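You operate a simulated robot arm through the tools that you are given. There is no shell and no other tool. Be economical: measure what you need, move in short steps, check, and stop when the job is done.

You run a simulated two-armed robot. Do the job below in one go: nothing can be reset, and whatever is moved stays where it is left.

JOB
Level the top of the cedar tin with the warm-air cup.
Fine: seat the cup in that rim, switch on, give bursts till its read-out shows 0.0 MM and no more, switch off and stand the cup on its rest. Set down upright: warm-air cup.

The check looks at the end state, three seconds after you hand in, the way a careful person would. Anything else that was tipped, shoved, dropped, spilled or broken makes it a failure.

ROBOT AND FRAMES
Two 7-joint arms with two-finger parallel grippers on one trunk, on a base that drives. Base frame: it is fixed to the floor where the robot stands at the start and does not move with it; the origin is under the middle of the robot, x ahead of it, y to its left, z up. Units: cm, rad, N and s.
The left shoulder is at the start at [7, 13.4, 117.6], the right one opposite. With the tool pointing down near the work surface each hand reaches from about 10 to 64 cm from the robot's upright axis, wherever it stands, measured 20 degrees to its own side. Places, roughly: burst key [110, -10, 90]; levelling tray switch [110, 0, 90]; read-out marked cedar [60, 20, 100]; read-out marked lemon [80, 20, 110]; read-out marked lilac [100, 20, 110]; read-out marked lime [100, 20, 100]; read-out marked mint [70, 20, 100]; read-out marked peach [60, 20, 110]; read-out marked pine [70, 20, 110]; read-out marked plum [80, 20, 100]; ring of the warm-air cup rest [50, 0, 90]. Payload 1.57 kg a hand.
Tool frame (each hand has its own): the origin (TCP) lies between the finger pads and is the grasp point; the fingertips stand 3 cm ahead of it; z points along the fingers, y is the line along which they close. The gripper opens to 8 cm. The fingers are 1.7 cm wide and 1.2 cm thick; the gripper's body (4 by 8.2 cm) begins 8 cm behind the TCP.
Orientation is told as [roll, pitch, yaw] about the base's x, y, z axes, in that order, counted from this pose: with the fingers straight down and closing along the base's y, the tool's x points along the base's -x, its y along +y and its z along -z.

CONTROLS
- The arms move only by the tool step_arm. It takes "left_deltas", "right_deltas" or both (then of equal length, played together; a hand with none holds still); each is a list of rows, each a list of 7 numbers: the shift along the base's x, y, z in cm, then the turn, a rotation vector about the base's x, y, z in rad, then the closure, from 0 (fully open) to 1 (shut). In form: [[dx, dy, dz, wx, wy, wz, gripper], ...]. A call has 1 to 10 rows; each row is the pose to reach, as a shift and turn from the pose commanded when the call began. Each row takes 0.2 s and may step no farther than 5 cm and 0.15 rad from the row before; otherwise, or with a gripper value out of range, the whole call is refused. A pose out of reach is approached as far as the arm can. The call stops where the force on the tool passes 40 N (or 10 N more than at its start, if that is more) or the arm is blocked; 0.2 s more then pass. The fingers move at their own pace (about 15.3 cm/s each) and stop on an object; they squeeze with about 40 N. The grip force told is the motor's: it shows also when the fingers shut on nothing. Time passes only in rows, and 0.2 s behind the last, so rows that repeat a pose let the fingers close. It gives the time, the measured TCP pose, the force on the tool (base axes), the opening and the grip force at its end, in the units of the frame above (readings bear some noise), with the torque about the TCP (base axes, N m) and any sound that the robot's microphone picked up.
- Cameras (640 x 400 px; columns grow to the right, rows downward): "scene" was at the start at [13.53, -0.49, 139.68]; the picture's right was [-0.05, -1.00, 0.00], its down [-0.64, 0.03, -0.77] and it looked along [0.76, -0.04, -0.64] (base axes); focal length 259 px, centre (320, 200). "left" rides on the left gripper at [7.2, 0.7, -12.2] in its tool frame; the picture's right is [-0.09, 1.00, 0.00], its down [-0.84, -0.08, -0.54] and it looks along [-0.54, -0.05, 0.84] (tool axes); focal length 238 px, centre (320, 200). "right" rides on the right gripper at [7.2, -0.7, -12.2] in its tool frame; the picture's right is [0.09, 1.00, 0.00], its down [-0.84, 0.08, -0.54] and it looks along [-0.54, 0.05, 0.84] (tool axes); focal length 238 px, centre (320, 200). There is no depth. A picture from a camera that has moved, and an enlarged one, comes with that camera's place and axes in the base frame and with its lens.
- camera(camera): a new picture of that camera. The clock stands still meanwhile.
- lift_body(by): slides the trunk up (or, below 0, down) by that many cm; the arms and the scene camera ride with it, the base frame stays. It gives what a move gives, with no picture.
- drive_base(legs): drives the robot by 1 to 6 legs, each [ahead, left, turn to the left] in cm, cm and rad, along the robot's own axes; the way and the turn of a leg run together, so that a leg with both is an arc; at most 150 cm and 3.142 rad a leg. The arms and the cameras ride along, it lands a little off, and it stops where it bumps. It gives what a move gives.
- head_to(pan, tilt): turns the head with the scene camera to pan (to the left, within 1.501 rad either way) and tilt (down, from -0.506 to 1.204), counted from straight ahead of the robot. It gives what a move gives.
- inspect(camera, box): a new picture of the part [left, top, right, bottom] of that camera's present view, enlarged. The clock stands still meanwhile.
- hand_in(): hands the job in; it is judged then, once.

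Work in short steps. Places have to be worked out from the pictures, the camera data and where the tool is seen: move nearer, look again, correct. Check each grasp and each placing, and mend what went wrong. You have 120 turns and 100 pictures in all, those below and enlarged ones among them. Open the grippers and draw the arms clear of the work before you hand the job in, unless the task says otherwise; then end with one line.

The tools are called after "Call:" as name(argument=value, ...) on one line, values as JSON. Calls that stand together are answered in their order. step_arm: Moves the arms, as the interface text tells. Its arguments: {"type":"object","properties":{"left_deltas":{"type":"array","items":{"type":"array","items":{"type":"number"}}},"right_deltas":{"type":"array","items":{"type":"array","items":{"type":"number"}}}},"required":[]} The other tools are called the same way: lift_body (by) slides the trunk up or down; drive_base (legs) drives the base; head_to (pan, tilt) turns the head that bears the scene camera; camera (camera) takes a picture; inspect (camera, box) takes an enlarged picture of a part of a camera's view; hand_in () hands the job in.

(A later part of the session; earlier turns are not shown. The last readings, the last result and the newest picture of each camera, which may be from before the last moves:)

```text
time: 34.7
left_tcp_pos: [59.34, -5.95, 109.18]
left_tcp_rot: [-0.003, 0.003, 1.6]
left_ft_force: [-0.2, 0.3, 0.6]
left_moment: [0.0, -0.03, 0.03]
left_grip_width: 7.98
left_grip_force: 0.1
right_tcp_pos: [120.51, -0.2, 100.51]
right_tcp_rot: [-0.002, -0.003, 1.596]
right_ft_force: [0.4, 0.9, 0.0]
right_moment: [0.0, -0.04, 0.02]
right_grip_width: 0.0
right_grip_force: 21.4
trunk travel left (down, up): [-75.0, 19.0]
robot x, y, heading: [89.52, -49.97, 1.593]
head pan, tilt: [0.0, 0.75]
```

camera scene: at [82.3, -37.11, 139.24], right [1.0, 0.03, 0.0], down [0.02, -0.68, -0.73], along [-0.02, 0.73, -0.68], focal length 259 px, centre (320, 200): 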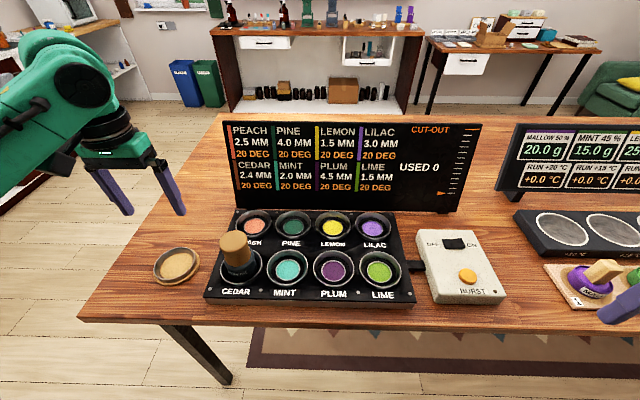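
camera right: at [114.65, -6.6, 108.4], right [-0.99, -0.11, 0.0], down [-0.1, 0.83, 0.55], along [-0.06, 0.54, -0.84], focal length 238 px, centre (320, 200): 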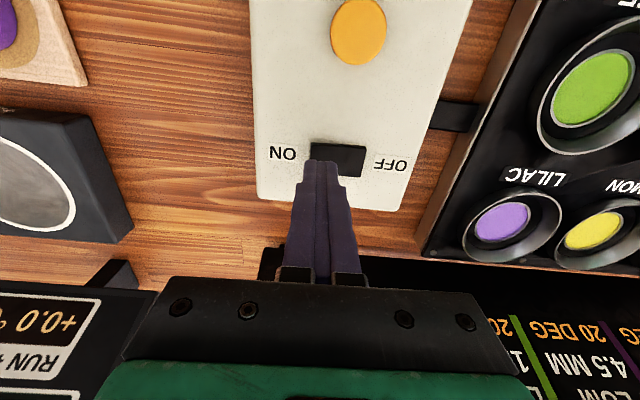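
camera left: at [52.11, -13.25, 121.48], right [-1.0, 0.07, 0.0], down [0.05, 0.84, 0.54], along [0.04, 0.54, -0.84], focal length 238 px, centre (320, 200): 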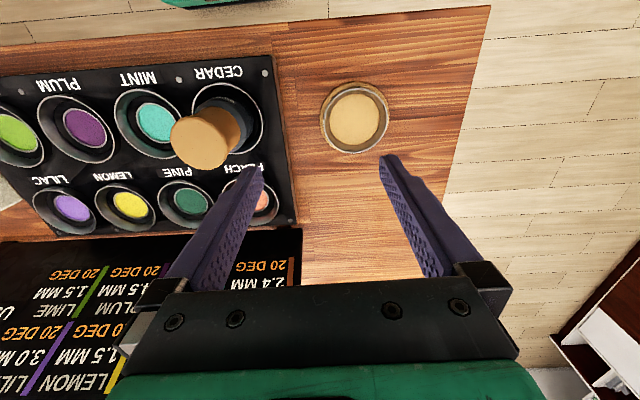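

I move over the ON half at (114.1, 0.7) and lower to just above it.

Call:
step_arm(right_deltas=[[-3.2, 0.5, 0, 0, 0, 0, 1], [-6.4, 0.9, 0, 0, 0, 0, 1], [-6.4, 0.9, -3, 0, 0, 0, 1], [-6.4, 0.9, -5, 0, 0, 0, 1], [-6.4, 0.9, -5, 0, 0, 0, 1]])

Call:
inspect(camera="right", box=[240, 100, 420, 220])

Call:
inspect(camera="scene", box=[350, 180, 490, 310])

```text
time: 35.9
left_tcp_pos: [59.69, -5.97, 109.36]
left_tcp_rot: [-0.002, 0.003, 1.599]
left_ft_force: [0.4, 0.7, -0.8]
left_moment: [0.03, 0.01, 0.0]
left_grip_width: 8.0
left_grip_force: 0.1
right_tcp_pos: [114.11, 0.72, 95.54]
right_tcp_rot: [-0.001, -0.002, 1.597]
right_ft_force: [0.2, 0.9, 0.2]
right_moment: [0.0, 0.03, -0.01]
right_grip_width: 0.0
right_grip_force: 20.7
trunk travel left (down, up): [-75.0, 19.0]
robot x, y, heading: [89.55, -50.32, 1.598]
head pan, tilt: [0.0, 0.75]
```

```text
3.33 times, centred on (330, 160) of right
camera zoom: at [115.01, -6.41, 107.57], right [-0.99, -0.12, 0.0], down [-0.1, 0.83, 0.54], along [-0.06, 0.54, -0.84], focal length 794 px, centre (287, 333)
```

zoom: 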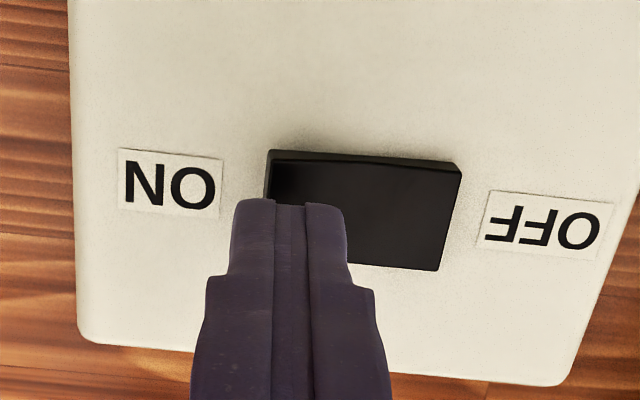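

```text
3.08 times, centred on (420, 245) of scene
camera zoom: at [89.28, -36.94, 139.25], right [1.0, 0.03, 0.0], down [0.02, -0.68, -0.73], along [-0.02, 0.73, -0.68], focal length 797 px, centre (12, 62)
```

zoom: 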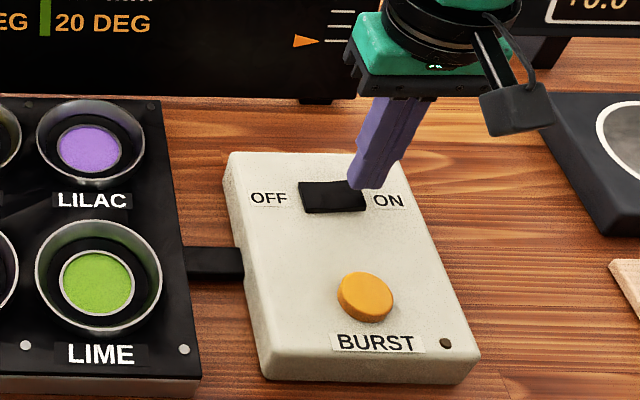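

Fingers are over the ON half. I press down in small steps.

Call:
step_arm(right_deltas=[[-0.1, -0.1, -0.5, 0, 0, 0, 1], [-0.1, -0.1, -1.0, 0, 0, 0, 1], [-0.1, -0.1, -1.3, 0, 0, 0, 1], [-0.1, -0.1, -1.6, 0, 0, 0, 1]])

Call:
inspect(camera="scene", box=[350, 180, 490, 310])

```text
time: 36.9
left_tcp_pos: [59.63, -6.08, 109.3]
left_tcp_rot: [-0.001, 0.0, 1.598]
left_ft_force: [0.7, -0.2, -0.6]
left_moment: [-0.02, -0.01, -0.03]
left_grip_width: 8.02
left_grip_force: 0.1
right_tcp_pos: [114.18, 0.69, 93.98]
right_tcp_rot: [0.001, -0.006, 1.594]
right_ft_force: [3.8, 1.3, 13.0]
right_moment: [0.02, 0.01, 0.01]
right_grip_width: 0.0
right_grip_force: 21.1
trunk travel left (down, up): [-75.0, 19.0]
robot x, y, heading: [89.84, -50.49, 1.593]
head pan, tilt: [0.0, 0.75]
```

```text
3.08 times, centred on (420, 245) of scene
camera zoom: at [89.34, -37.11, 139.29], right [1.0, 0.03, 0.0], down [0.02, -0.68, -0.73], along [-0.02, 0.73, -0.68], focal length 797 px, centre (12, 62)
```

zoom: 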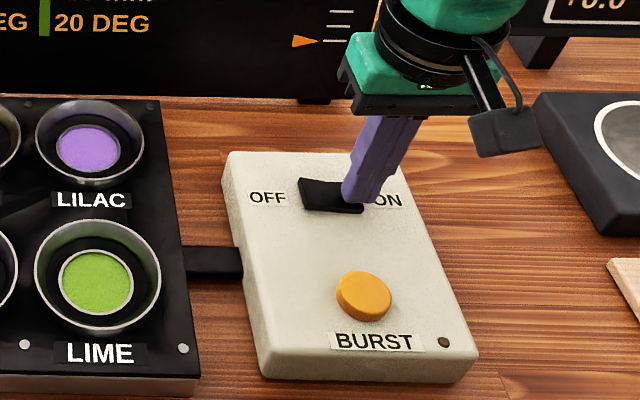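

Contact at 13 N, and the rocker has perhaps flipped. I lift and check the rocker and the board.

Call:
step_arm(right_deltas=[[0, 0, 2, 0, 0, 0, 1], [0, -3, 4, 0, 0, 0, 1], [0, -6, 4, 0, 0, 0, 1], [0, -8, 4, 0, 0, 0, 1]])

Call:
inspect(camera="scene", box=[350, 180, 490, 310])

Call:
inspect(camera="scene", box=[180, 110, 480, 290])

```text
time: 37.9
left_tcp_pos: [59.73, -5.99, 109.15]
left_tcp_rot: [-0.001, 0.002, 1.598]
left_ft_force: [-0.7, -0.4, -0.6]
left_moment: [0.01, 0.0, -0.01]
left_grip_width: 8.01
left_grip_force: 0.1
right_tcp_pos: [114.21, -7.46, 97.66]
right_tcp_rot: [-0.001, -0.003, 1.598]
right_ft_force: [-0.6, -0.1, 0.4]
right_moment: [0.0, 0.01, 0.0]
right_grip_width: 0.0
right_grip_force: 21.4
trunk travel left (down, up): [-75.0, 19.0]
robot x, y, heading: [89.52, -50.08, 1.596]
head pan, tilt: [0.0, 0.75]
```

```text
3.08 times, centred on (420, 245) of scene
camera zoom: at [89.36, -36.94, 139.24], right [1.0, 0.03, 0.0], down [0.02, -0.68, -0.73], along [-0.02, 0.73, -0.68], focal length 797 px, centre (12, 62)
```

zoom: 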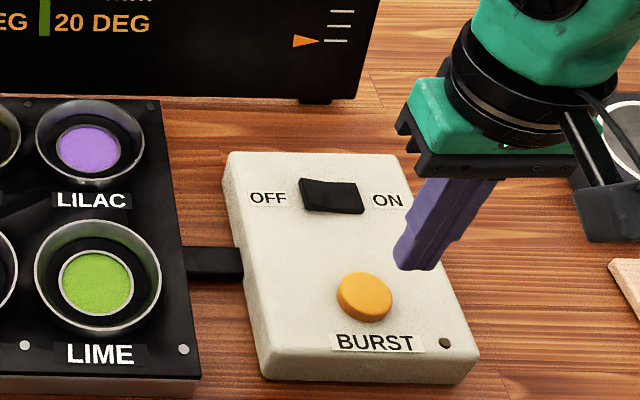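

```text
2.13 times, centred on (330, 200) of scene
camera zoom: at [89.36, -36.94, 139.24], right [1.0, 0.03, 0.0], down [0.02, -0.68, -0.73], along [-0.02, 0.73, -0.68], focal length 553 px, centre (299, 200)
```

zoom: 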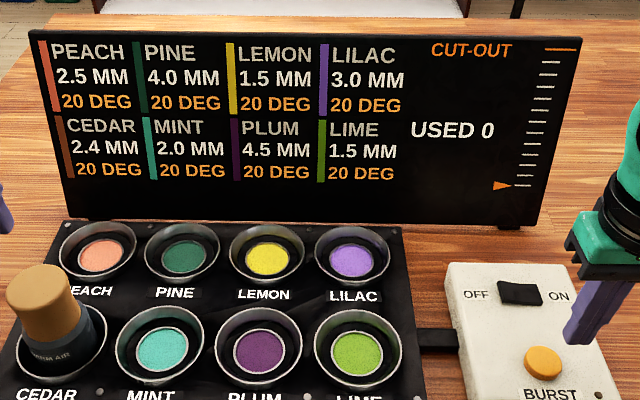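

The rocker is now on. I move over the key and give one short press, then read the board.

Call:
step_arm(right_deltas=[[-1.65, 0, -1, 0, 0, 0, 1], [-1.65, 0, -2.5, 0, 0, 0, 1], [-1.65, 0, -3.6, 0, 0, 0, 1]])

Call:
inspect(camera="scene", box=[350, 180, 490, 310])

```text
time: 38.7
left_tcp_pos: [59.75, -6.03, 109.39]
left_tcp_rot: [-0.001, 0.002, 1.599]
left_ft_force: [-0.3, -0.6, -0.3]
left_moment: [-0.03, -0.03, -0.02]
left_grip_width: 8.0
left_grip_force: 0.0
right_tcp_pos: [112.7, -7.33, 93.99]
right_tcp_rot: [0.001, -0.002, 1.595]
right_ft_force: [1.3, 0.3, 1.8]
right_moment: [-0.02, -0.03, 0.01]
right_grip_width: 0.0
right_grip_force: 21.4
trunk travel left (down, up): [-75.0, 19.0]
robot x, y, heading: [89.59, -50.4, 1.597]
head pan, tilt: [0.0, 0.75]
heard: click
```

```text
3.08 times, centred on (420, 245) of scene
camera zoom: at [89.36, -36.95, 139.25], right [1.0, 0.03, 0.0], down [0.02, -0.68, -0.73], along [-0.02, 0.73, -0.68], focal length 797 px, centre (12, 62)
```

zoom: 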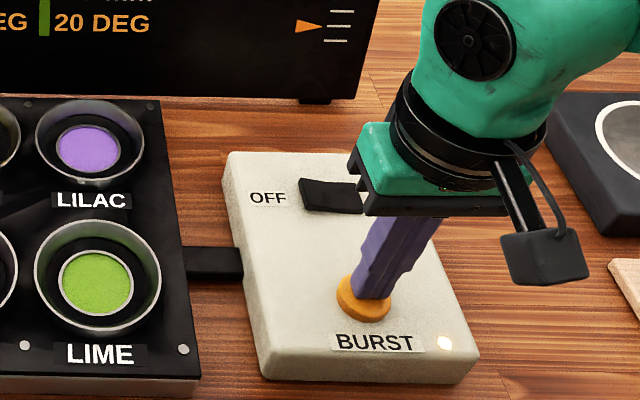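

Click heard and the lamp lit: a burst. I lift off and read.

Call:
step_arm(right_deltas=[[0, 0, 1, 0, 0, 0, 1], [0, 0, 1.5, 0, 0, 0, 1]])

Call:
inspect(camera="scene", box=[180, 110, 480, 290])

```text
time: 39.3
left_tcp_pos: [59.62, -6.04, 109.38]
left_tcp_rot: [-0.001, 0.004, 1.6]
left_ft_force: [-0.9, 0.3, -0.3]
left_moment: [0.01, 0.05, -0.02]
left_grip_width: 7.98
left_grip_force: 0.0
right_tcp_pos: [112.52, -7.42, 95.6]
right_tcp_rot: [-0.002, -0.001, 1.596]
right_ft_force: [0.0, 0.1, 0.1]
right_moment: [-0.01, 0.01, 0.0]
right_grip_width: 0.0
right_grip_force: 21.4
trunk travel left (down, up): [-75.0, 19.0]
robot x, y, heading: [89.62, -50.18, 1.596]
head pan, tilt: [0.0, 0.75]
```

```text
2.13 times, centred on (330, 200) of scene
camera zoom: at [89.34, -36.94, 139.24], right [1.0, 0.03, 0.0], down [0.02, -0.68, -0.73], along [-0.02, 0.73, -0.68], focal length 553 px, centre (299, 200)
```

zoom: 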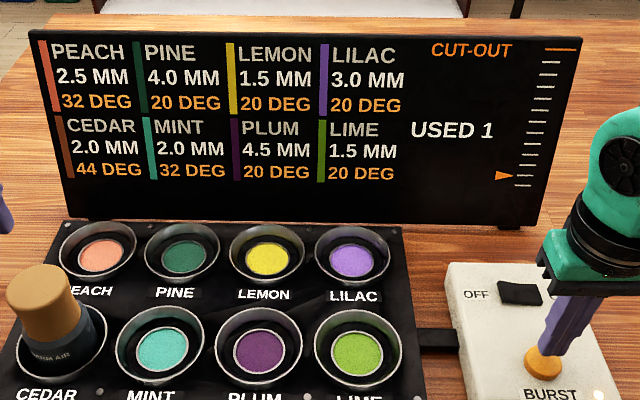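

One burst took 0.4 mm and heated cedar to 44, neighbours to 32 °. Six in all are needed. I wait 2 s to see whether it cools.

Call:
step_arm(right_deltas=[[0, 0, 0, 0, 0, 0, 1], [0, 0, 0, 0, 0, 0, 1], [0, 0, 0, 0, 0, 0, 1], [0, 0, 0, 0, 0, 0, 1], [0, 0, 0, 0, 0, 0, 1], [0, 0, 0, 0, 0, 0, 1], [0, 0, 0, 0, 0, 0, 1], [0, 0, 0, 0, 0, 0, 1], [0, 0, 0, 0, 0, 0, 1], [0, 0, 0, 0, 0, 0, 1]])

Call:
inspect(camera="scene", box=[180, 110, 480, 290])

```text
time: 41.5
left_tcp_pos: [59.65, -5.89, 109.32]
left_tcp_rot: [0.001, 0.003, 1.599]
left_ft_force: [0.1, 0.1, -1.1]
left_moment: [-0.01, -0.05, 0.0]
left_grip_width: 7.98
left_grip_force: 0.1
right_tcp_pos: [112.5, -7.39, 95.69]
right_tcp_rot: [-0.001, -0.001, 1.598]
right_ft_force: [-0.2, -0.2, -0.3]
right_moment: [-0.01, -0.01, 0.02]
right_grip_width: 0.0
right_grip_force: 21.7
trunk travel left (down, up): [-75.0, 19.0]
robot x, y, heading: [89.91, -50.04, 1.59]
head pan, tilt: [0.0, 0.75]
```

```text
2.13 times, centred on (330, 200) of scene
camera zoom: at [89.36, -36.91, 139.24], right [1.0, 0.03, 0.0], down [0.02, -0.68, -0.73], along [-0.02, 0.73, -0.68], focal length 553 px, centre (299, 200)
```

zoom: 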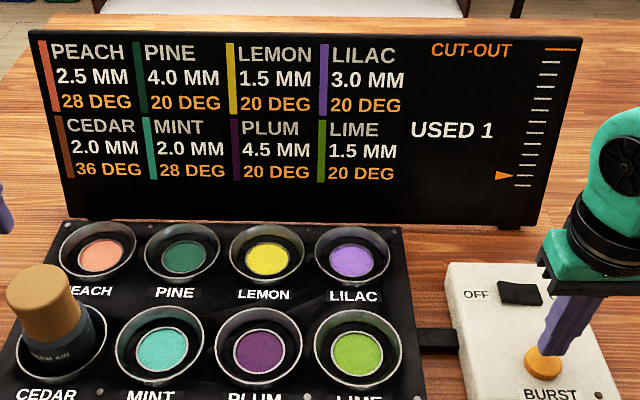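

It cools (36/28). I pace the bursts with pauses: press, lift, wait, read.

Call:
step_arm(right_deltas=[[0, 0, -1.0, 0, 0, 0, 1], [0, 0, -1.7, 0, 0, 0, 1], [0, 0, 0, 0, 0, 0, 1], [0, 0, 0, 0, 0, 0, 1], [0, 0, 0, 0, 0, 0, 1], [0, 0, 0, 0, 0, 0, 1], [0, 0, 0, 0, 0, 0, 1], [0, 0, 0, 0, 0, 0, 1], [0, 0, 0, 0, 0, 0, 1], [0, 0, 0, 0, 0, 0, 1]])

Call:
inspect(camera="scene", box=[180, 110, 480, 290])

```text
time: 43.7
left_tcp_pos: [59.73, -5.95, 109.3]
left_tcp_rot: [0.0, 0.002, 1.599]
left_ft_force: [-0.2, -1.1, 0.7]
left_moment: [0.0, -0.01, 0.0]
left_grip_width: 8.0
left_grip_force: 0.0
right_tcp_pos: [112.63, -7.5, 95.63]
right_tcp_rot: [0.0, -0.002, 1.596]
right_ft_force: [-0.2, 0.2, -0.1]
right_moment: [0.02, 0.04, -0.05]
right_grip_width: 0.01
right_grip_force: 21.2
trunk travel left (down, up): [-75.0, 19.0]
robot x, y, heading: [89.7, -50.05, 1.596]
head pan, tilt: [0.0, 0.75]
heard: click
```

```text
2.13 times, centred on (330, 200) of scene
camera zoom: at [89.36, -36.91, 139.24], right [1.0, 0.03, 0.0], down [0.02, -0.68, -0.73], along [-0.02, 0.73, -0.68], focal length 553 px, centre (299, 200)
```

zoom: 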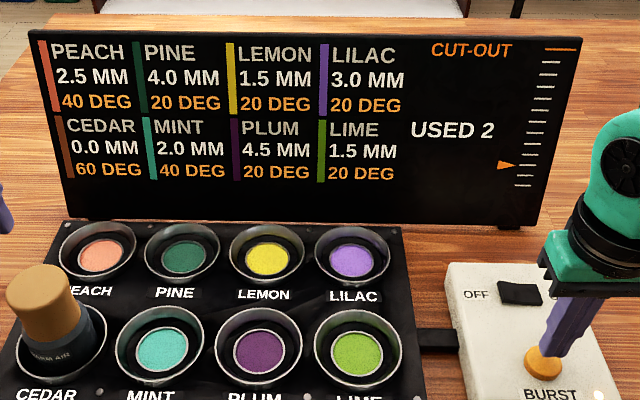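

Cedar now reads 0.0 MM after the second burst. I check it enlarged before switching off.

Call:
inspect(camera="scene", box=[190, 120, 330, 210])

```text
4.44 times, centred on (260, 165) of scene
camera zoom: at [89.36, -36.91, 139.24], right [1.0, 0.03, 0.0], down [0.02, -0.68, -0.73], along [-0.02, 0.73, -0.68], focal length 1152 px, centre (587, 356)
```

zoom: 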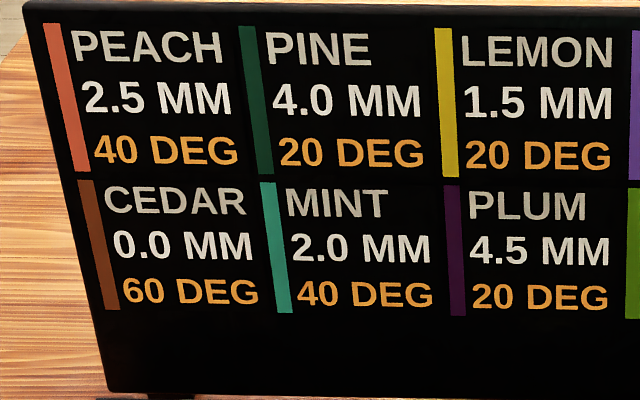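

Confirmed 0.0 MM. No more bursts; I go over the OFF half of the rocker and press it.

Call:
step_arm(right_deltas=[[0, 0, 2.5, 0, 0, 0, 1], [-0.8, 4, 3, 0, 0, 0, 1], [-1.7, 8.15, 3, 0, 0, 0, 1], [-1.7, 8.15, 1, 0, 0, 0, 1], [-1.7, 8.15, -0.5, 0, 0, 0, 1], [-1.7, 8.15, -1.2, 0, 0, 0, 1], [-1.7, 8.15, -1.7, 0, 0, 0, 1]])

Call:
inspect(camera="scene", box=[350, 180, 490, 310])

```text
time: 45.3
left_tcp_pos: [59.68, -5.9, 109.28]
left_tcp_rot: [0.001, 0.002, 1.599]
left_ft_force: [-0.2, -0.3, 0.5]
left_moment: [0.03, -0.02, 0.0]
left_grip_width: 8.0
left_grip_force: 0.1
right_tcp_pos: [110.92, 0.77, 94.13]
right_tcp_rot: [-0.001, 0.0, 1.596]
right_ft_force: [-0.4, -0.4, -0.5]
right_moment: [-0.01, -0.01, -0.04]
right_grip_width: 0.02
right_grip_force: 20.9
trunk travel left (down, up): [-75.0, 19.0]
robot x, y, heading: [89.55, -50.54, 1.599]
head pan, tilt: [0.0, 0.75]
```

```text
3.08 times, centred on (420, 245) of scene
camera zoom: at [89.35, -36.96, 139.25], right [1.0, 0.03, 0.0], down [0.02, -0.68, -0.73], along [-0.02, 0.73, -0.68], focal length 797 px, centre (12, 62)
```

zoom: 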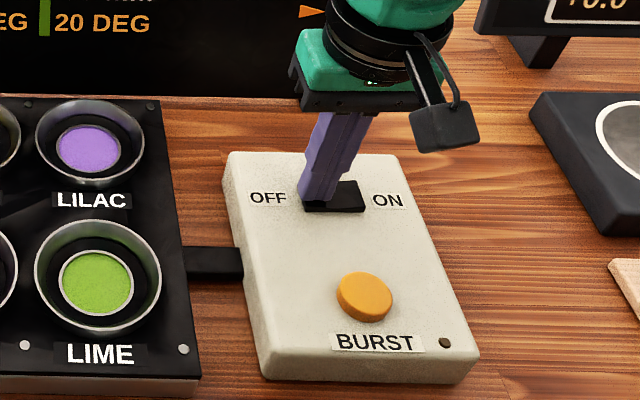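

It looks flipped to OFF. I lift clear and verify.

Call:
step_arm(right_deltas=[[0, 0, 2, 0, 0, 0, 1], [1, 0, 6, 0, 0, 0, 1], [4, -4, 10, 0, 0, 0, 1], [7, -8, 12, 0, 0, 0, 1], [9, -12, 13, 0, 0, 0, 1]])

Call:
inspect(camera="scene", box=[350, 180, 490, 310])

Call:
inspect(camera="scene", box=[180, 110, 480, 290])

```text
refused: row 3 steps farther than a row can; nothing moved
```

```text
3.08 times, centred on (420, 245) of scene
camera zoom: at [89.35, -36.96, 139.25], right [1.0, 0.03, 0.0], down [0.02, -0.68, -0.73], along [-0.02, 0.73, -0.68], focal length 797 px, centre (12, 62)
```

zoom: 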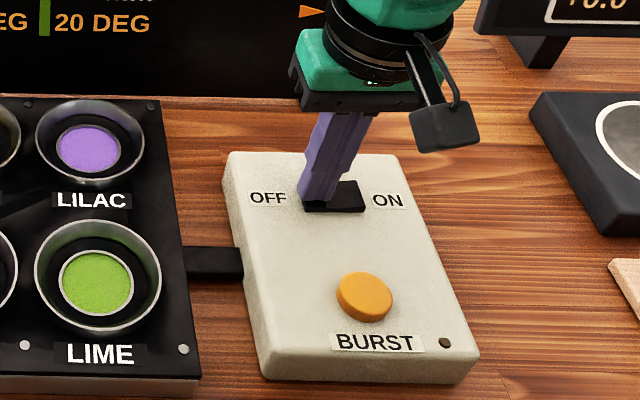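

```text
2.13 times, centred on (330, 200) of scene
camera zoom: at [89.35, -36.96, 139.25], right [1.0, 0.03, 0.0], down [0.02, -0.68, -0.73], along [-0.02, 0.73, -0.68], focal length 553 px, centre (299, 200)
```

zoom: 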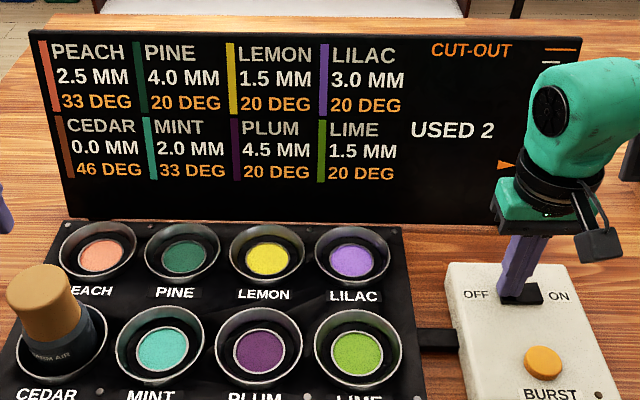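

The step was too long; I redo the retreat with shorter rows.

Call:
step_arm(right_deltas=[[0, 0, 2, 0, 0, 0, 1], [0, 0, 6, 0, 0, 0, 1], [2, -2, 9, 0, 0, 0, 1], [4, -5, 11, 0, 0, 0, 1], [6, -8, 12, 0, 0, 0, 1], [8, -12, 12, 0, 0, 0, 1]])

Call:
inspect(camera="scene", box=[350, 180, 490, 310])

```text
time: 46.7
left_tcp_pos: [59.84, -6.21, 109.47]
left_tcp_rot: [0.001, -0.001, 1.599]
left_ft_force: [0.2, 0.5, 0.3]
left_moment: [0.04, -0.01, -0.03]
left_grip_width: 8.0
left_grip_force: 0.0
right_tcp_pos: [118.94, -11.56, 106.04]
right_tcp_rot: [0.0, -0.004, 1.598]
right_ft_force: [0.9, -0.6, -0.3]
right_moment: [0.03, -0.02, 0.0]
right_grip_width: 0.0
right_grip_force: 21.1
trunk travel left (down, up): [-75.0, 19.0]
robot x, y, heading: [89.67, -50.53, 1.595]
head pan, tilt: [0.0, 0.75]
```

```text
3.08 times, centred on (420, 245) of scene
camera zoom: at [89.57, -37.18, 139.27], right [1.0, 0.03, 0.0], down [0.02, -0.68, -0.73], along [-0.02, 0.73, -0.68], focal length 797 px, centre (12, 62)
```

zoom: 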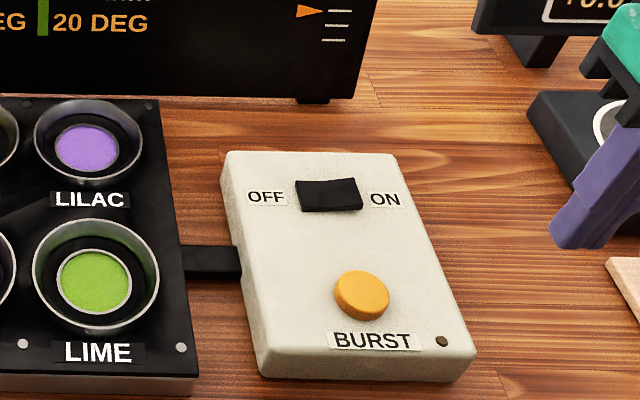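

The rocker is back at OFF. I drive 8 cm to the left so that cup and rest are both in easy reach of the left hand.

Call:
drive_base(legs=[[0, 8, 0]])

Call:
camera(camera="left")

```text
time: 47.8
left_tcp_pos: [52.02, -6.15, 109.5]
left_tcp_rot: [0.002, 0.003, 1.597]
left_ft_force: [0.3, -0.4, 0.0]
left_moment: [0.0, 0.01, 0.05]
left_grip_width: 7.99
left_grip_force: 0.1
right_tcp_pos: [111.11, -11.5, 105.89]
right_tcp_rot: [0.0, 0.0, 1.596]
right_ft_force: [-0.5, -1.3, 0.8]
right_moment: [-0.05, 0.03, 0.02]
right_grip_width: 0.02
right_grip_force: 21.1
trunk travel left (down, up): [-75.0, 19.0]
robot x, y, heading: [81.41, -50.55, 1.597]
head pan, tilt: [0.0, 0.75]
```

```text
48 pictures are left
camera left: at [51.57, -13.27, 121.58], right [-1.0, 0.07, 0.0], down [0.06, 0.84, 0.54], along [0.03, 0.54, -0.84], focal length 238 px, centre (320, 200)
```

left: 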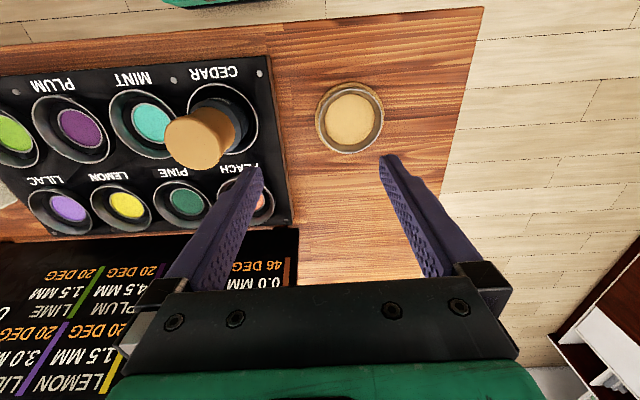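

I move the left hand above the cup, then look before lowering.

Call:
step_arm(left_deltas=[[4, -0.1, 0, 0, 0, 0, 0], [8, -0.2, 0, 0, 0, 0, 0], [12, -0.3, 0, 0, 0, 0, 0], [12.65, -0.3, -3, 0, 0, 0, 0], [12.65, -0.3, -5, 0, 0, 0, 0], [12.65, -0.3, -5, 0, 0, 0, 0]])

Call:
camera(camera="left")

```text
time: 49.1
left_tcp_pos: [64.66, -6.58, 104.19]
left_tcp_rot: [0.001, 0.002, 1.597]
left_ft_force: [-0.9, -0.3, -0.4]
left_moment: [-0.01, 0.03, -0.01]
left_grip_width: 8.0
left_grip_force: 0.0
right_tcp_pos: [110.99, -11.46, 105.91]
right_tcp_rot: [0.001, -0.003, 1.595]
right_ft_force: [-0.6, -0.1, -0.2]
right_moment: [0.0, 0.01, -0.07]
right_grip_width: 0.0
right_grip_force: 21.2
trunk travel left (down, up): [-75.0, 19.0]
robot x, y, heading: [81.9, -50.5, 1.597]
head pan, tilt: [0.0, 0.75]
```

```text
47 pictures are left
camera left: at [64.08, -13.76, 116.46], right [-1.0, 0.07, 0.0], down [0.05, 0.84, 0.54], along [0.04, 0.54, -0.84], focal length 238 px, centre (320, 200)
```

left: 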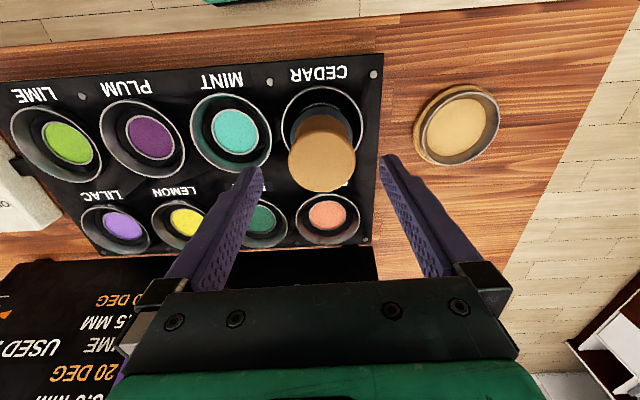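

The cup's top appears about 0.8 cm farther in +y than the hand's axis. I look closer to see whether it leans.

Call:
inspect(camera="left", box=[260, 70, 400, 210])

Call:
inspect(camera="scene", box=[180, 190, 320, 310])

```text
2.86 times, centred on (330, 140) of left
camera zoom: at [64.08, -13.76, 116.46], right [-1.0, 0.07, 0.0], down [0.05, 0.84, 0.54], along [0.04, 0.54, -0.84], focal length 681 px, centre (291, 371)
```

zoom: 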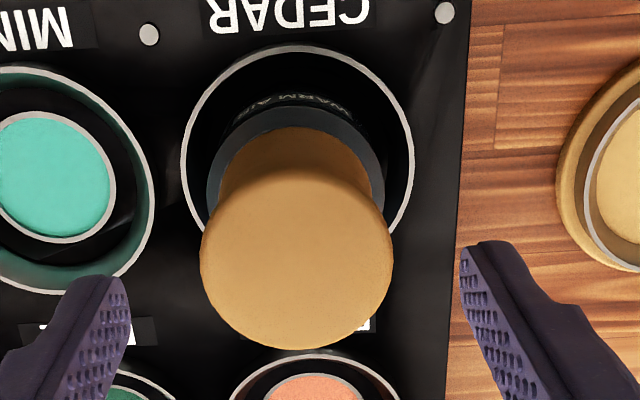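

```text
3.33 times, centred on (250, 250) of scene
camera zoom: at [81.45, -37.14, 139.24], right [1.0, 0.03, 0.0], down [0.02, -0.68, -0.73], along [-0.02, 0.73, -0.68], focal length 864 px, centre (553, 33)
```

zoom: 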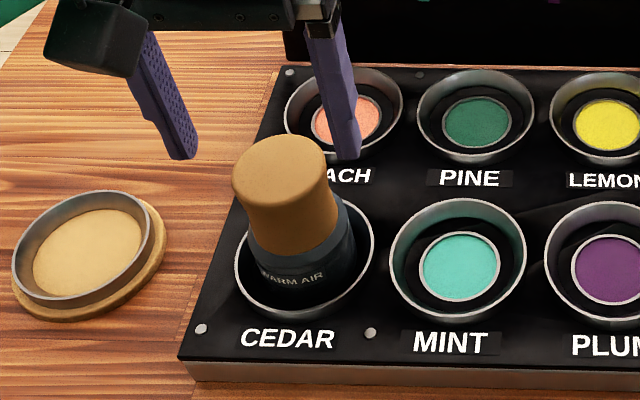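

With the true disc width the top is at z ≈ 99 and y ≈ −6.4: the cup is upright and aligned. I lower to the same grip height and close.

Call:
step_arm(left_deltas=[[0, 0.15, -2, 0, 0, 0, 0], [0, 0.15, -4, 0, 0, 0, 0], [0, 0.15, -6, 0, 0, 0, 0], [0, 0.15, -6.8, 0, 0, 0, 0], [0, 0.15, -6.8, 0, 0, 0, 0], [0, 0.15, -6.8, 0, 0, 0, 1], [0, 0.15, -6.8, 0, 0, 0, 1], [0, 0.15, -6.8, 0, 0, 0, 1], [0, 0.15, -6.8, 0, 0, 0, 1]])

Call:
step_arm(left_deltas=[[0, 0, 0.3, 0, 0, 0, 1], [0, 0, 0.7, 0, 0, 0, 1], [0, 0, 1.1, 0, 0, 0, 1], [0, 0, 1.5, 0, 0, 0, 1]])

Call:
camera(camera="left")

```text
time: 51.1
left_tcp_pos: [64.36, -6.38, 97.5]
left_tcp_rot: [0.0, 0.002, 1.596]
left_ft_force: [0.5, 0.9, 0.2]
left_moment: [0.03, 0.03, -0.01]
left_grip_width: 5.27
left_grip_force: 40.1
right_tcp_pos: [110.87, -11.44, 105.92]
right_tcp_rot: [0.001, -0.003, 1.595]
right_ft_force: [-0.2, 0.8, 0.6]
right_moment: [0.0, 0.0, -0.01]
right_grip_width: 0.0
right_grip_force: 21.0
trunk travel left (down, up): [-75.0, 19.0]
robot x, y, heading: [81.89, -50.21, 1.597]
head pan, tilt: [0.0, 0.75]
```

```text
time: 52.1
left_tcp_pos: [64.43, -6.23, 99.05]
left_tcp_rot: [0.0, 0.001, 1.598]
left_ft_force: [-0.3, 0.7, -2.6]
left_moment: [0.02, 0.0, 0.0]
left_grip_width: 5.27
left_grip_force: 39.8
right_tcp_pos: [110.94, -11.31, 105.9]
right_tcp_rot: [-0.002, 0.0, 1.596]
right_ft_force: [-0.4, 0.9, -0.9]
right_moment: [-0.03, 0.0, 0.02]
right_grip_width: 0.02
right_grip_force: 22.3
trunk travel left (down, up): [-75.0, 19.0]
robot x, y, heading: [81.98, -50.48, 1.598]
head pan, tilt: [0.0, 0.75]
```

```text
44 pictures are left
camera left: at [63.88, -13.35, 111.15], right [-1.0, 0.07, 0.0], down [0.05, 0.84, 0.54], along [0.04, 0.54, -0.84], focal length 238 px, centre (320, 200)
```

left: 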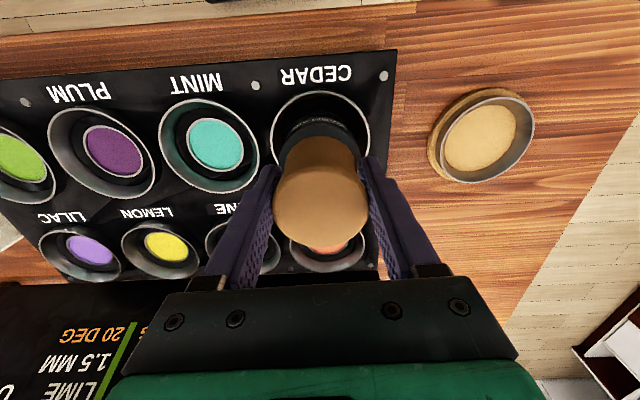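

Held and lifted. I raise to z ≈ 104 and carry it over the rest.

Call:
step_arm(left_deltas=[[0, 0, 1, 0, 0, 0, 1], [0, 0, 2.2, 0, 0, 0, 1], [0, 0, 3.5, 0, 0, 0, 1], [0, 0, 4.6, 0, 0, 0, 1], [0, 0, 5, 0, 0, 0, 1]])

Call:
step_arm(left_deltas=[[-2, 0.2, 0, 0, 0, 0, 1], [-5, 0.5, 0, 0, 0, 0, 1], [-8, 0.9, 0, 0, 0, 0, 1], [-11, 1.2, 0, 0, 0, 0, 1], [-14, 1.5, 0, 0, 0, 0, 1], [-16, 1.8, 0, 0, 0, 0, 1], [-16.5, 1.85, 0, 0, 0, 0, 1], [-16.5, 1.85, 0, 0, 0, 0, 1]])

Call:
camera(camera="left")

Call:
inspect(camera="scene", box=[100, 170, 300, 310])

```text
time: 53.4
left_tcp_pos: [64.36, -6.18, 103.94]
left_tcp_rot: [0.0, 0.001, 1.598]
left_ft_force: [0.3, -0.3, -3.0]
left_moment: [-0.02, 0.0, -0.02]
left_grip_width: 5.28
left_grip_force: 40.0
right_tcp_pos: [110.9, -11.44, 106.12]
right_tcp_rot: [-0.001, -0.002, 1.594]
right_ft_force: [0.3, -0.9, 0.9]
right_moment: [0.01, 0.02, 0.01]
right_grip_width: 0.01
right_grip_force: 21.3
trunk travel left (down, up): [-75.0, 19.0]
robot x, y, heading: [81.79, -50.6, 1.593]
head pan, tilt: [0.0, 0.75]
```

```text
time: 55.1
left_tcp_pos: [48.14, -4.33, 103.95]
left_tcp_rot: [0.0, 0.001, 1.597]
left_ft_force: [-0.3, -0.9, -1.7]
left_moment: [0.01, 0.03, 0.04]
left_grip_width: 5.27
left_grip_force: 40.3
right_tcp_pos: [110.81, -11.47, 105.87]
right_tcp_rot: [-0.001, -0.001, 1.596]
right_ft_force: [0.6, 0.2, 0.2]
right_moment: [0.02, -0.02, 0.0]
right_grip_width: 0.0
right_grip_force: 21.5
trunk travel left (down, up): [-75.0, 19.0]
robot x, y, heading: [81.34, -50.01, 1.598]
head pan, tilt: [0.0, 0.75]
```

```text
43 pictures are left
camera left: at [47.5, -11.49, 116.19], right [-1.0, 0.07, 0.0], down [0.05, 0.84, 0.54], along [0.04, 0.54, -0.84], focal length 238 px, centre (320, 200)
```

left: 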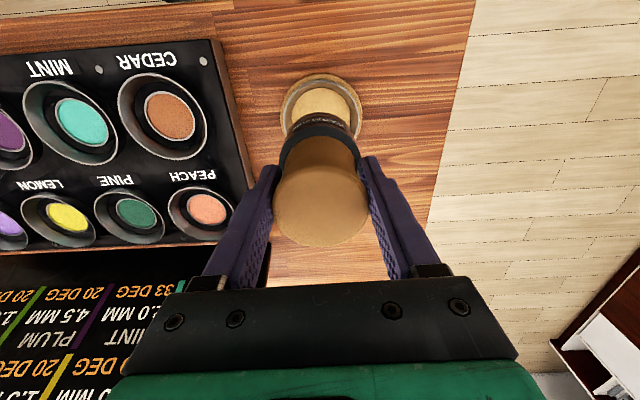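

```text
2.86 times, centred on (200, 240) of scene
camera zoom: at [81.39, -37.09, 139.24], right [1.0, 0.03, 0.0], down [0.02, -0.68, -0.73], along [-0.02, 0.73, -0.68], focal length 740 px, centre (663, 86)
```

zoom: 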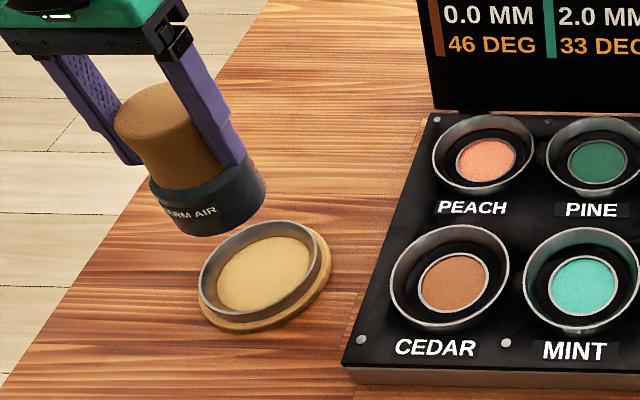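

Cup is over the rest ring. I lower it to just above, then settle gently.

Call:
step_arm(left_deltas=[[-0.15, -0.05, -1.5, 0, 0, 0, 1], [-0.15, -0.05, -3, 0, 0, 0, 1], [-0.15, -0.05, -4.5, 0, 0, 0, 1], [-0.15, -0.05, -6, 0, 0, 0, 1], [-0.15, -0.05, -6.5, 0, 0, 0, 1], [-0.15, -0.05, -6.5, 0, 0, 0, 1]])

Call:
camera(camera="left")

Call:
inspect(camera="scene", box=[110, 190, 250, 310])

```text
time: 56.5
left_tcp_pos: [47.88, -4.45, 97.49]
left_tcp_rot: [0.0, 0.002, 1.597]
left_ft_force: [0.6, -0.3, -1.7]
left_moment: [-0.02, 0.02, 0.0]
left_grip_width: 5.27
left_grip_force: 40.1
right_tcp_pos: [110.75, -11.49, 105.99]
right_tcp_rot: [-0.001, -0.001, 1.594]
right_ft_force: [0.1, 0.0, 1.0]
right_moment: [-0.04, 0.03, 0.01]
right_grip_width: 0.0
right_grip_force: 21.1
trunk travel left (down, up): [-75.0, 19.0]
robot x, y, heading: [81.95, -50.42, 1.596]
head pan, tilt: [0.0, 0.75]
```

```text
41 pictures are left
camera left: at [47.3, -11.57, 109.64], right [-1.0, 0.07, 0.0], down [0.05, 0.84, 0.54], along [0.04, 0.54, -0.84], focal length 238 px, centre (320, 200)
```

left: 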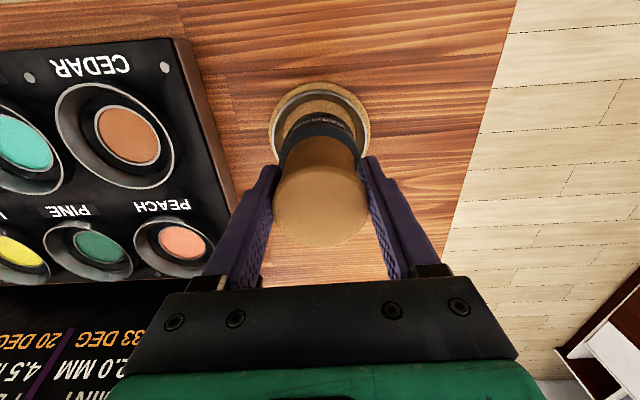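

```text
3.33 times, centred on (180, 250) of scene
camera zoom: at [81.4, -37.08, 139.24], right [1.0, 0.03, 0.0], down [0.02, -0.68, -0.73], along [-0.02, 0.73, -0.68], focal length 864 px, centre (787, 33)
```

zoom: 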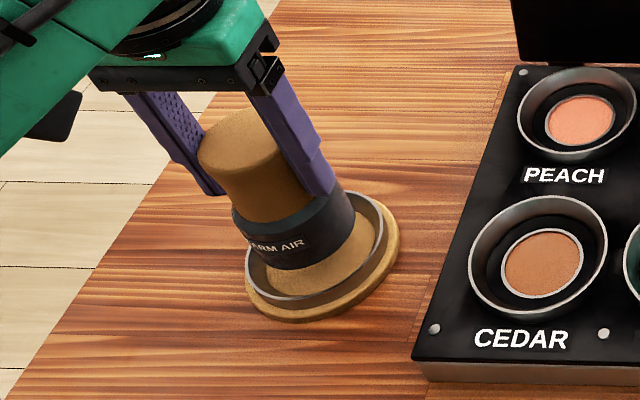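

Centred. I lower the last 2 cm slowly until it just touches.

Call:
step_arm(left_deltas=[[0.05, 0, -0.6, 0, 0, 0, 1], [0.05, 0, -1.2, 0, 0, 0, 1], [0.05, 0, -1.7, 0, 0, 0, 1], [0.05, 0, -2.0, 0, 0, 0, 1], [0.05, 0, -2.1, 0, 0, 0, 1], [0.05, 0, -2.1, 0, 0, 0, 1]])

```text
time: 58.0
left_tcp_pos: [47.9, -4.48, 95.39]
left_tcp_rot: [-0.003, 0.002, 1.597]
left_ft_force: [0.1, 0.0, -2.3]
left_moment: [-0.02, -0.04, 0.02]
left_grip_width: 5.32
left_grip_force: 40.2
right_tcp_pos: [110.87, -11.42, 105.99]
right_tcp_rot: [-0.002, -0.004, 1.597]
right_ft_force: [-0.8, -0.2, -0.7]
right_moment: [0.01, -0.01, 0.0]
right_grip_width: 0.0
right_grip_force: 21.6
trunk travel left (down, up): [-75.0, 19.0]
robot x, y, heading: [81.81, -50.34, 1.597]
head pan, tilt: [0.0, 0.75]
```

Not yet touching (still 2.3 N weight); a few more millimetres.

Call:
step_arm(left_deltas=[[0, 0, -0.1, 0, 0, 0, 1], [0, 0, -0.2, 0, 0, 0, 1], [0, 0, -0.2, 0, 0, 0, 1]])

```text
time: 58.8
left_tcp_pos: [47.88, -4.44, 95.17]
left_tcp_rot: [-0.001, 0.0, 1.595]
left_ft_force: [0.0, -0.4, -2.5]
left_moment: [-0.01, 0.04, 0.02]
left_grip_width: 5.27
left_grip_force: 40.5
right_tcp_pos: [110.79, -11.3, 105.94]
right_tcp_rot: [-0.002, -0.001, 1.596]
right_ft_force: [0.5, -0.6, -1.0]
right_moment: [0.01, 0.0, -0.02]
right_grip_width: 0.0
right_grip_force: 21.6
trunk travel left (down, up): [-75.0, 19.0]
robot x, y, heading: [81.83, -50.6, 1.595]
head pan, tilt: [0.0, 0.75]
```

Call:
step_arm(left_deltas=[[0, 0, -0.15, 0, 0, 0, 1], [0, 0, -0.3, 0, 0, 0, 1], [0, 0, -0.3, 0, 0, 0, 1]])

Call:
inspect(camera="scene", box=[110, 190, 250, 310])

```text
time: 59.5
left_tcp_pos: [47.82, -4.43, 94.79]
left_tcp_rot: [-0.002, -0.001, 1.598]
left_ft_force: [-0.7, -0.6, -2.9]
left_moment: [0.02, 0.0, 0.01]
left_grip_width: 5.27
left_grip_force: 40.5
right_tcp_pos: [110.87, -11.28, 105.86]
right_tcp_rot: [-0.002, -0.001, 1.596]
right_ft_force: [-0.1, -0.3, 0.2]
right_moment: [-0.02, 0.0, 0.03]
right_grip_width: 0.03
right_grip_force: 21.1
trunk travel left (down, up): [-75.0, 19.0]
robot x, y, heading: [81.61, -50.4, 1.599]
head pan, tilt: [0.0, 0.75]
```

```text
3.33 times, centred on (180, 250) of scene
camera zoom: at [81.4, -37.08, 139.24], right [1.0, 0.03, 0.0], down [0.02, -0.68, -0.73], along [-0.02, 0.73, -0.68], focal length 864 px, centre (787, 33)
```

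zoom: 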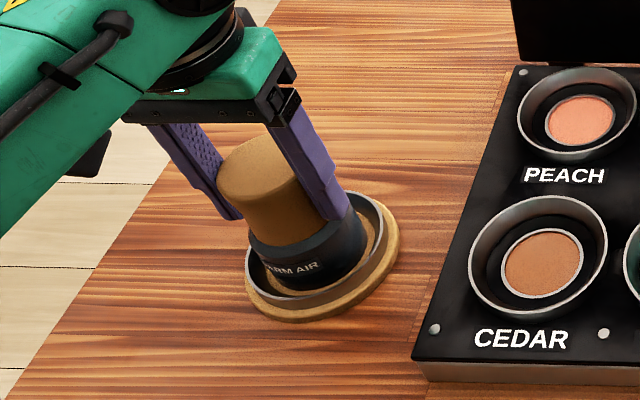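

Still hanging, so the grip slid slightly on the handle earlier. I go on down in small steps until contact.

Call:
step_arm(left_deltas=[[0, 0, -0.15, 0, 0, 0, 1], [0, 0, -0.3, 0, 0, 0, 1], [0, 0, -0.3, 0, 0, 0, 1]])

Call:
step_arm(left_deltas=[[0, 0, -0.15, 0, 0, 0, 1], [0, 0, -0.25, 0, 0, 0, 1], [0, 0, -0.25, 0, 0, 0, 1]])

```text
time: 60.4
left_tcp_pos: [47.9, -4.36, 94.89]
left_tcp_rot: [0.001, -0.002, 1.6]
left_ft_force: [-2.2, 3.5, 17.1]
left_moment: [-0.26, 0.33, -0.11]
left_grip_width: 5.25
left_grip_force: 39.9
right_tcp_pos: [110.99, -11.62, 106.03]
right_tcp_rot: [0.001, -0.005, 1.595]
right_ft_force: [-0.2, 0.4, -0.2]
right_moment: [0.02, -0.01, 0.0]
right_grip_width: 0.0
right_grip_force: 21.1
trunk travel left (down, up): [-75.0, 19.0]
robot x, y, heading: [81.56, -50.24, 1.594]
head pan, tilt: [0.0, 0.75]
```

```text
time: 61.1
left_tcp_pos: [48.0, -4.5, 94.7]
left_tcp_rot: [0.001, -0.005, 1.6]
left_ft_force: [-5.9, 10.1, 32.3]
left_moment: [0.06, -0.08, 0.01]
left_grip_width: 5.29
left_grip_force: 40.5
right_tcp_pos: [110.96, -11.73, 106.0]
right_tcp_rot: [0.0, -0.003, 1.594]
right_ft_force: [0.5, -0.2, 0.9]
right_moment: [0.0, 0.01, -0.01]
right_grip_width: 0.0
right_grip_force: 21.4
trunk travel left (down, up): [-75.0, 19.0]
robot x, y, heading: [81.58, -50.55, 1.595]
head pan, tilt: [0.0, 0.75]
```

Firm contact at z ≈ 94.8. I relieve the push, then open and look before withdrawing.

Call:
step_arm(left_deltas=[[0, 0, 0.35, 0, 0, 0, 1], [0, 0, 0.35, 0, 0, 0, 0.4], [0, 0, 0.35, 0, 0, 0, 0], [0, 0, 0.35, 0, 0, 0, 0]])

Call:
step_arm(left_deltas=[[0, 0, 2, 0, 0, 0, 0], [0, 0, 6, 0, 0, 0, 0], [0, 0, 10, 0, 0, 0, 0], [0, 0, 14, 0, 0, 0, 0], [3, -3, 15, 0, 0, 0, 0], [5, -6, 15, 0, 0, 0, 0], [7, -9, 15, 0, 0, 0, 0]])

Call:
camera(camera="scene")

Call:
inspect(camera="scene", box=[110, 190, 250, 310])

Call:
camera(camera="left")

```text
time: 62.1
left_tcp_pos: [47.97, -4.49, 94.66]
left_tcp_rot: [-0.002, 0.003, 1.596]
left_ft_force: [-0.2, 0.7, -0.4]
left_moment: [0.0, 0.03, 0.0]
left_grip_width: 8.02
left_grip_force: 0.1
right_tcp_pos: [110.97, -11.52, 105.88]
right_tcp_rot: [-0.001, -0.003, 1.597]
right_ft_force: [-1.0, 0.7, -0.2]
right_moment: [0.03, -0.01, -0.03]
right_grip_width: 0.0
right_grip_force: 21.0
trunk travel left (down, up): [-75.0, 19.0]
robot x, y, heading: [81.64, -50.55, 1.597]
head pan, tilt: [0.0, 0.75]
```

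```text
time: 63.8
left_tcp_pos: [54.93, -13.4, 109.72]
left_tcp_rot: [0.0, 0.001, 1.598]
left_ft_force: [0.8, -1.1, -0.6]
left_moment: [0.01, 0.01, 0.0]
left_grip_width: 8.01
left_grip_force: 0.1
right_tcp_pos: [110.9, -11.62, 105.95]
right_tcp_rot: [-0.001, -0.001, 1.594]
right_ft_force: [-0.4, 0.1, -0.3]
right_moment: [0.02, -0.01, -0.01]
right_grip_width: 0.0
right_grip_force: 21.7
trunk travel left (down, up): [-75.0, 19.0]
robot x, y, heading: [82.1, -50.19, 1.602]
head pan, tilt: [0.0, 0.75]
```

```text
38 pictures are left
camera scene: at [81.47, -37.22, 139.25], right [1.0, 0.03, 0.0], down [0.02, -0.68, -0.73], along [-0.02, 0.73, -0.68], focal length 259 px, centre (320, 200)
```

scene: 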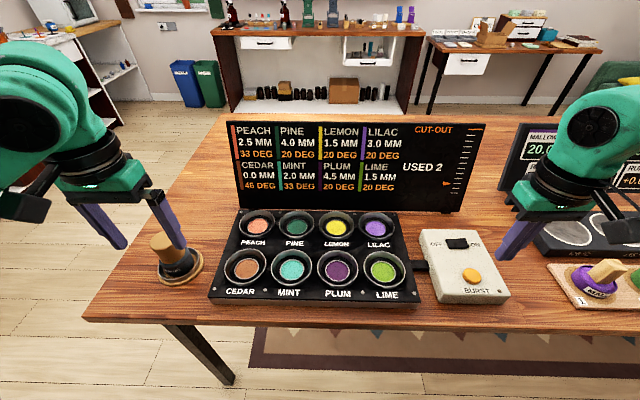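

```text
3.33 times, centred on (180, 250) of scene
camera zoom: at [81.47, -37.22, 139.25], right [1.0, 0.03, 0.0], down [0.02, -0.68, -0.73], along [-0.02, 0.73, -0.68], focal length 864 px, centre (787, 33)
```

zoom: 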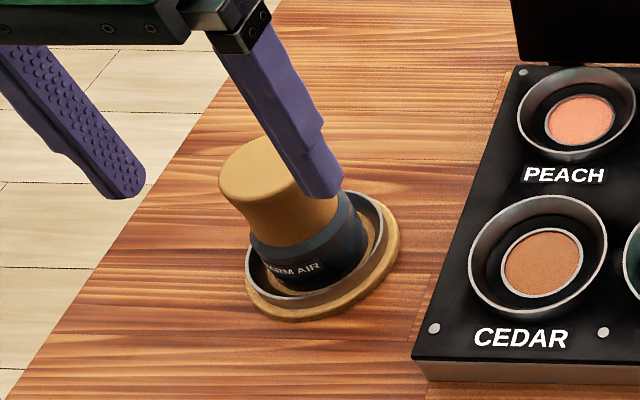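

```text
36 pictures are left
camera left: at [54.38, -20.59, 121.83], right [-1.0, 0.06, 0.0], down [0.05, 0.84, 0.54], along [0.04, 0.54, -0.84], focal length 238 px, centre (320, 200)
```

left: 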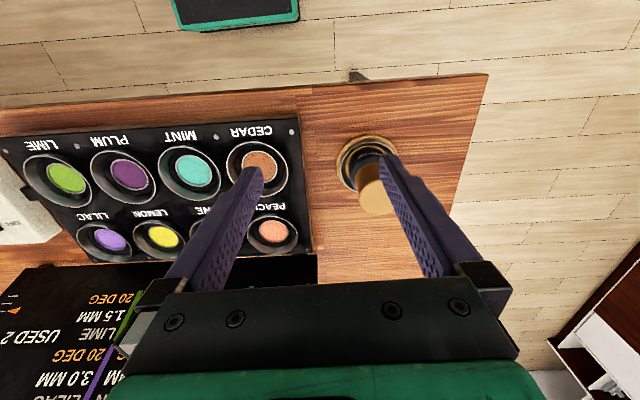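

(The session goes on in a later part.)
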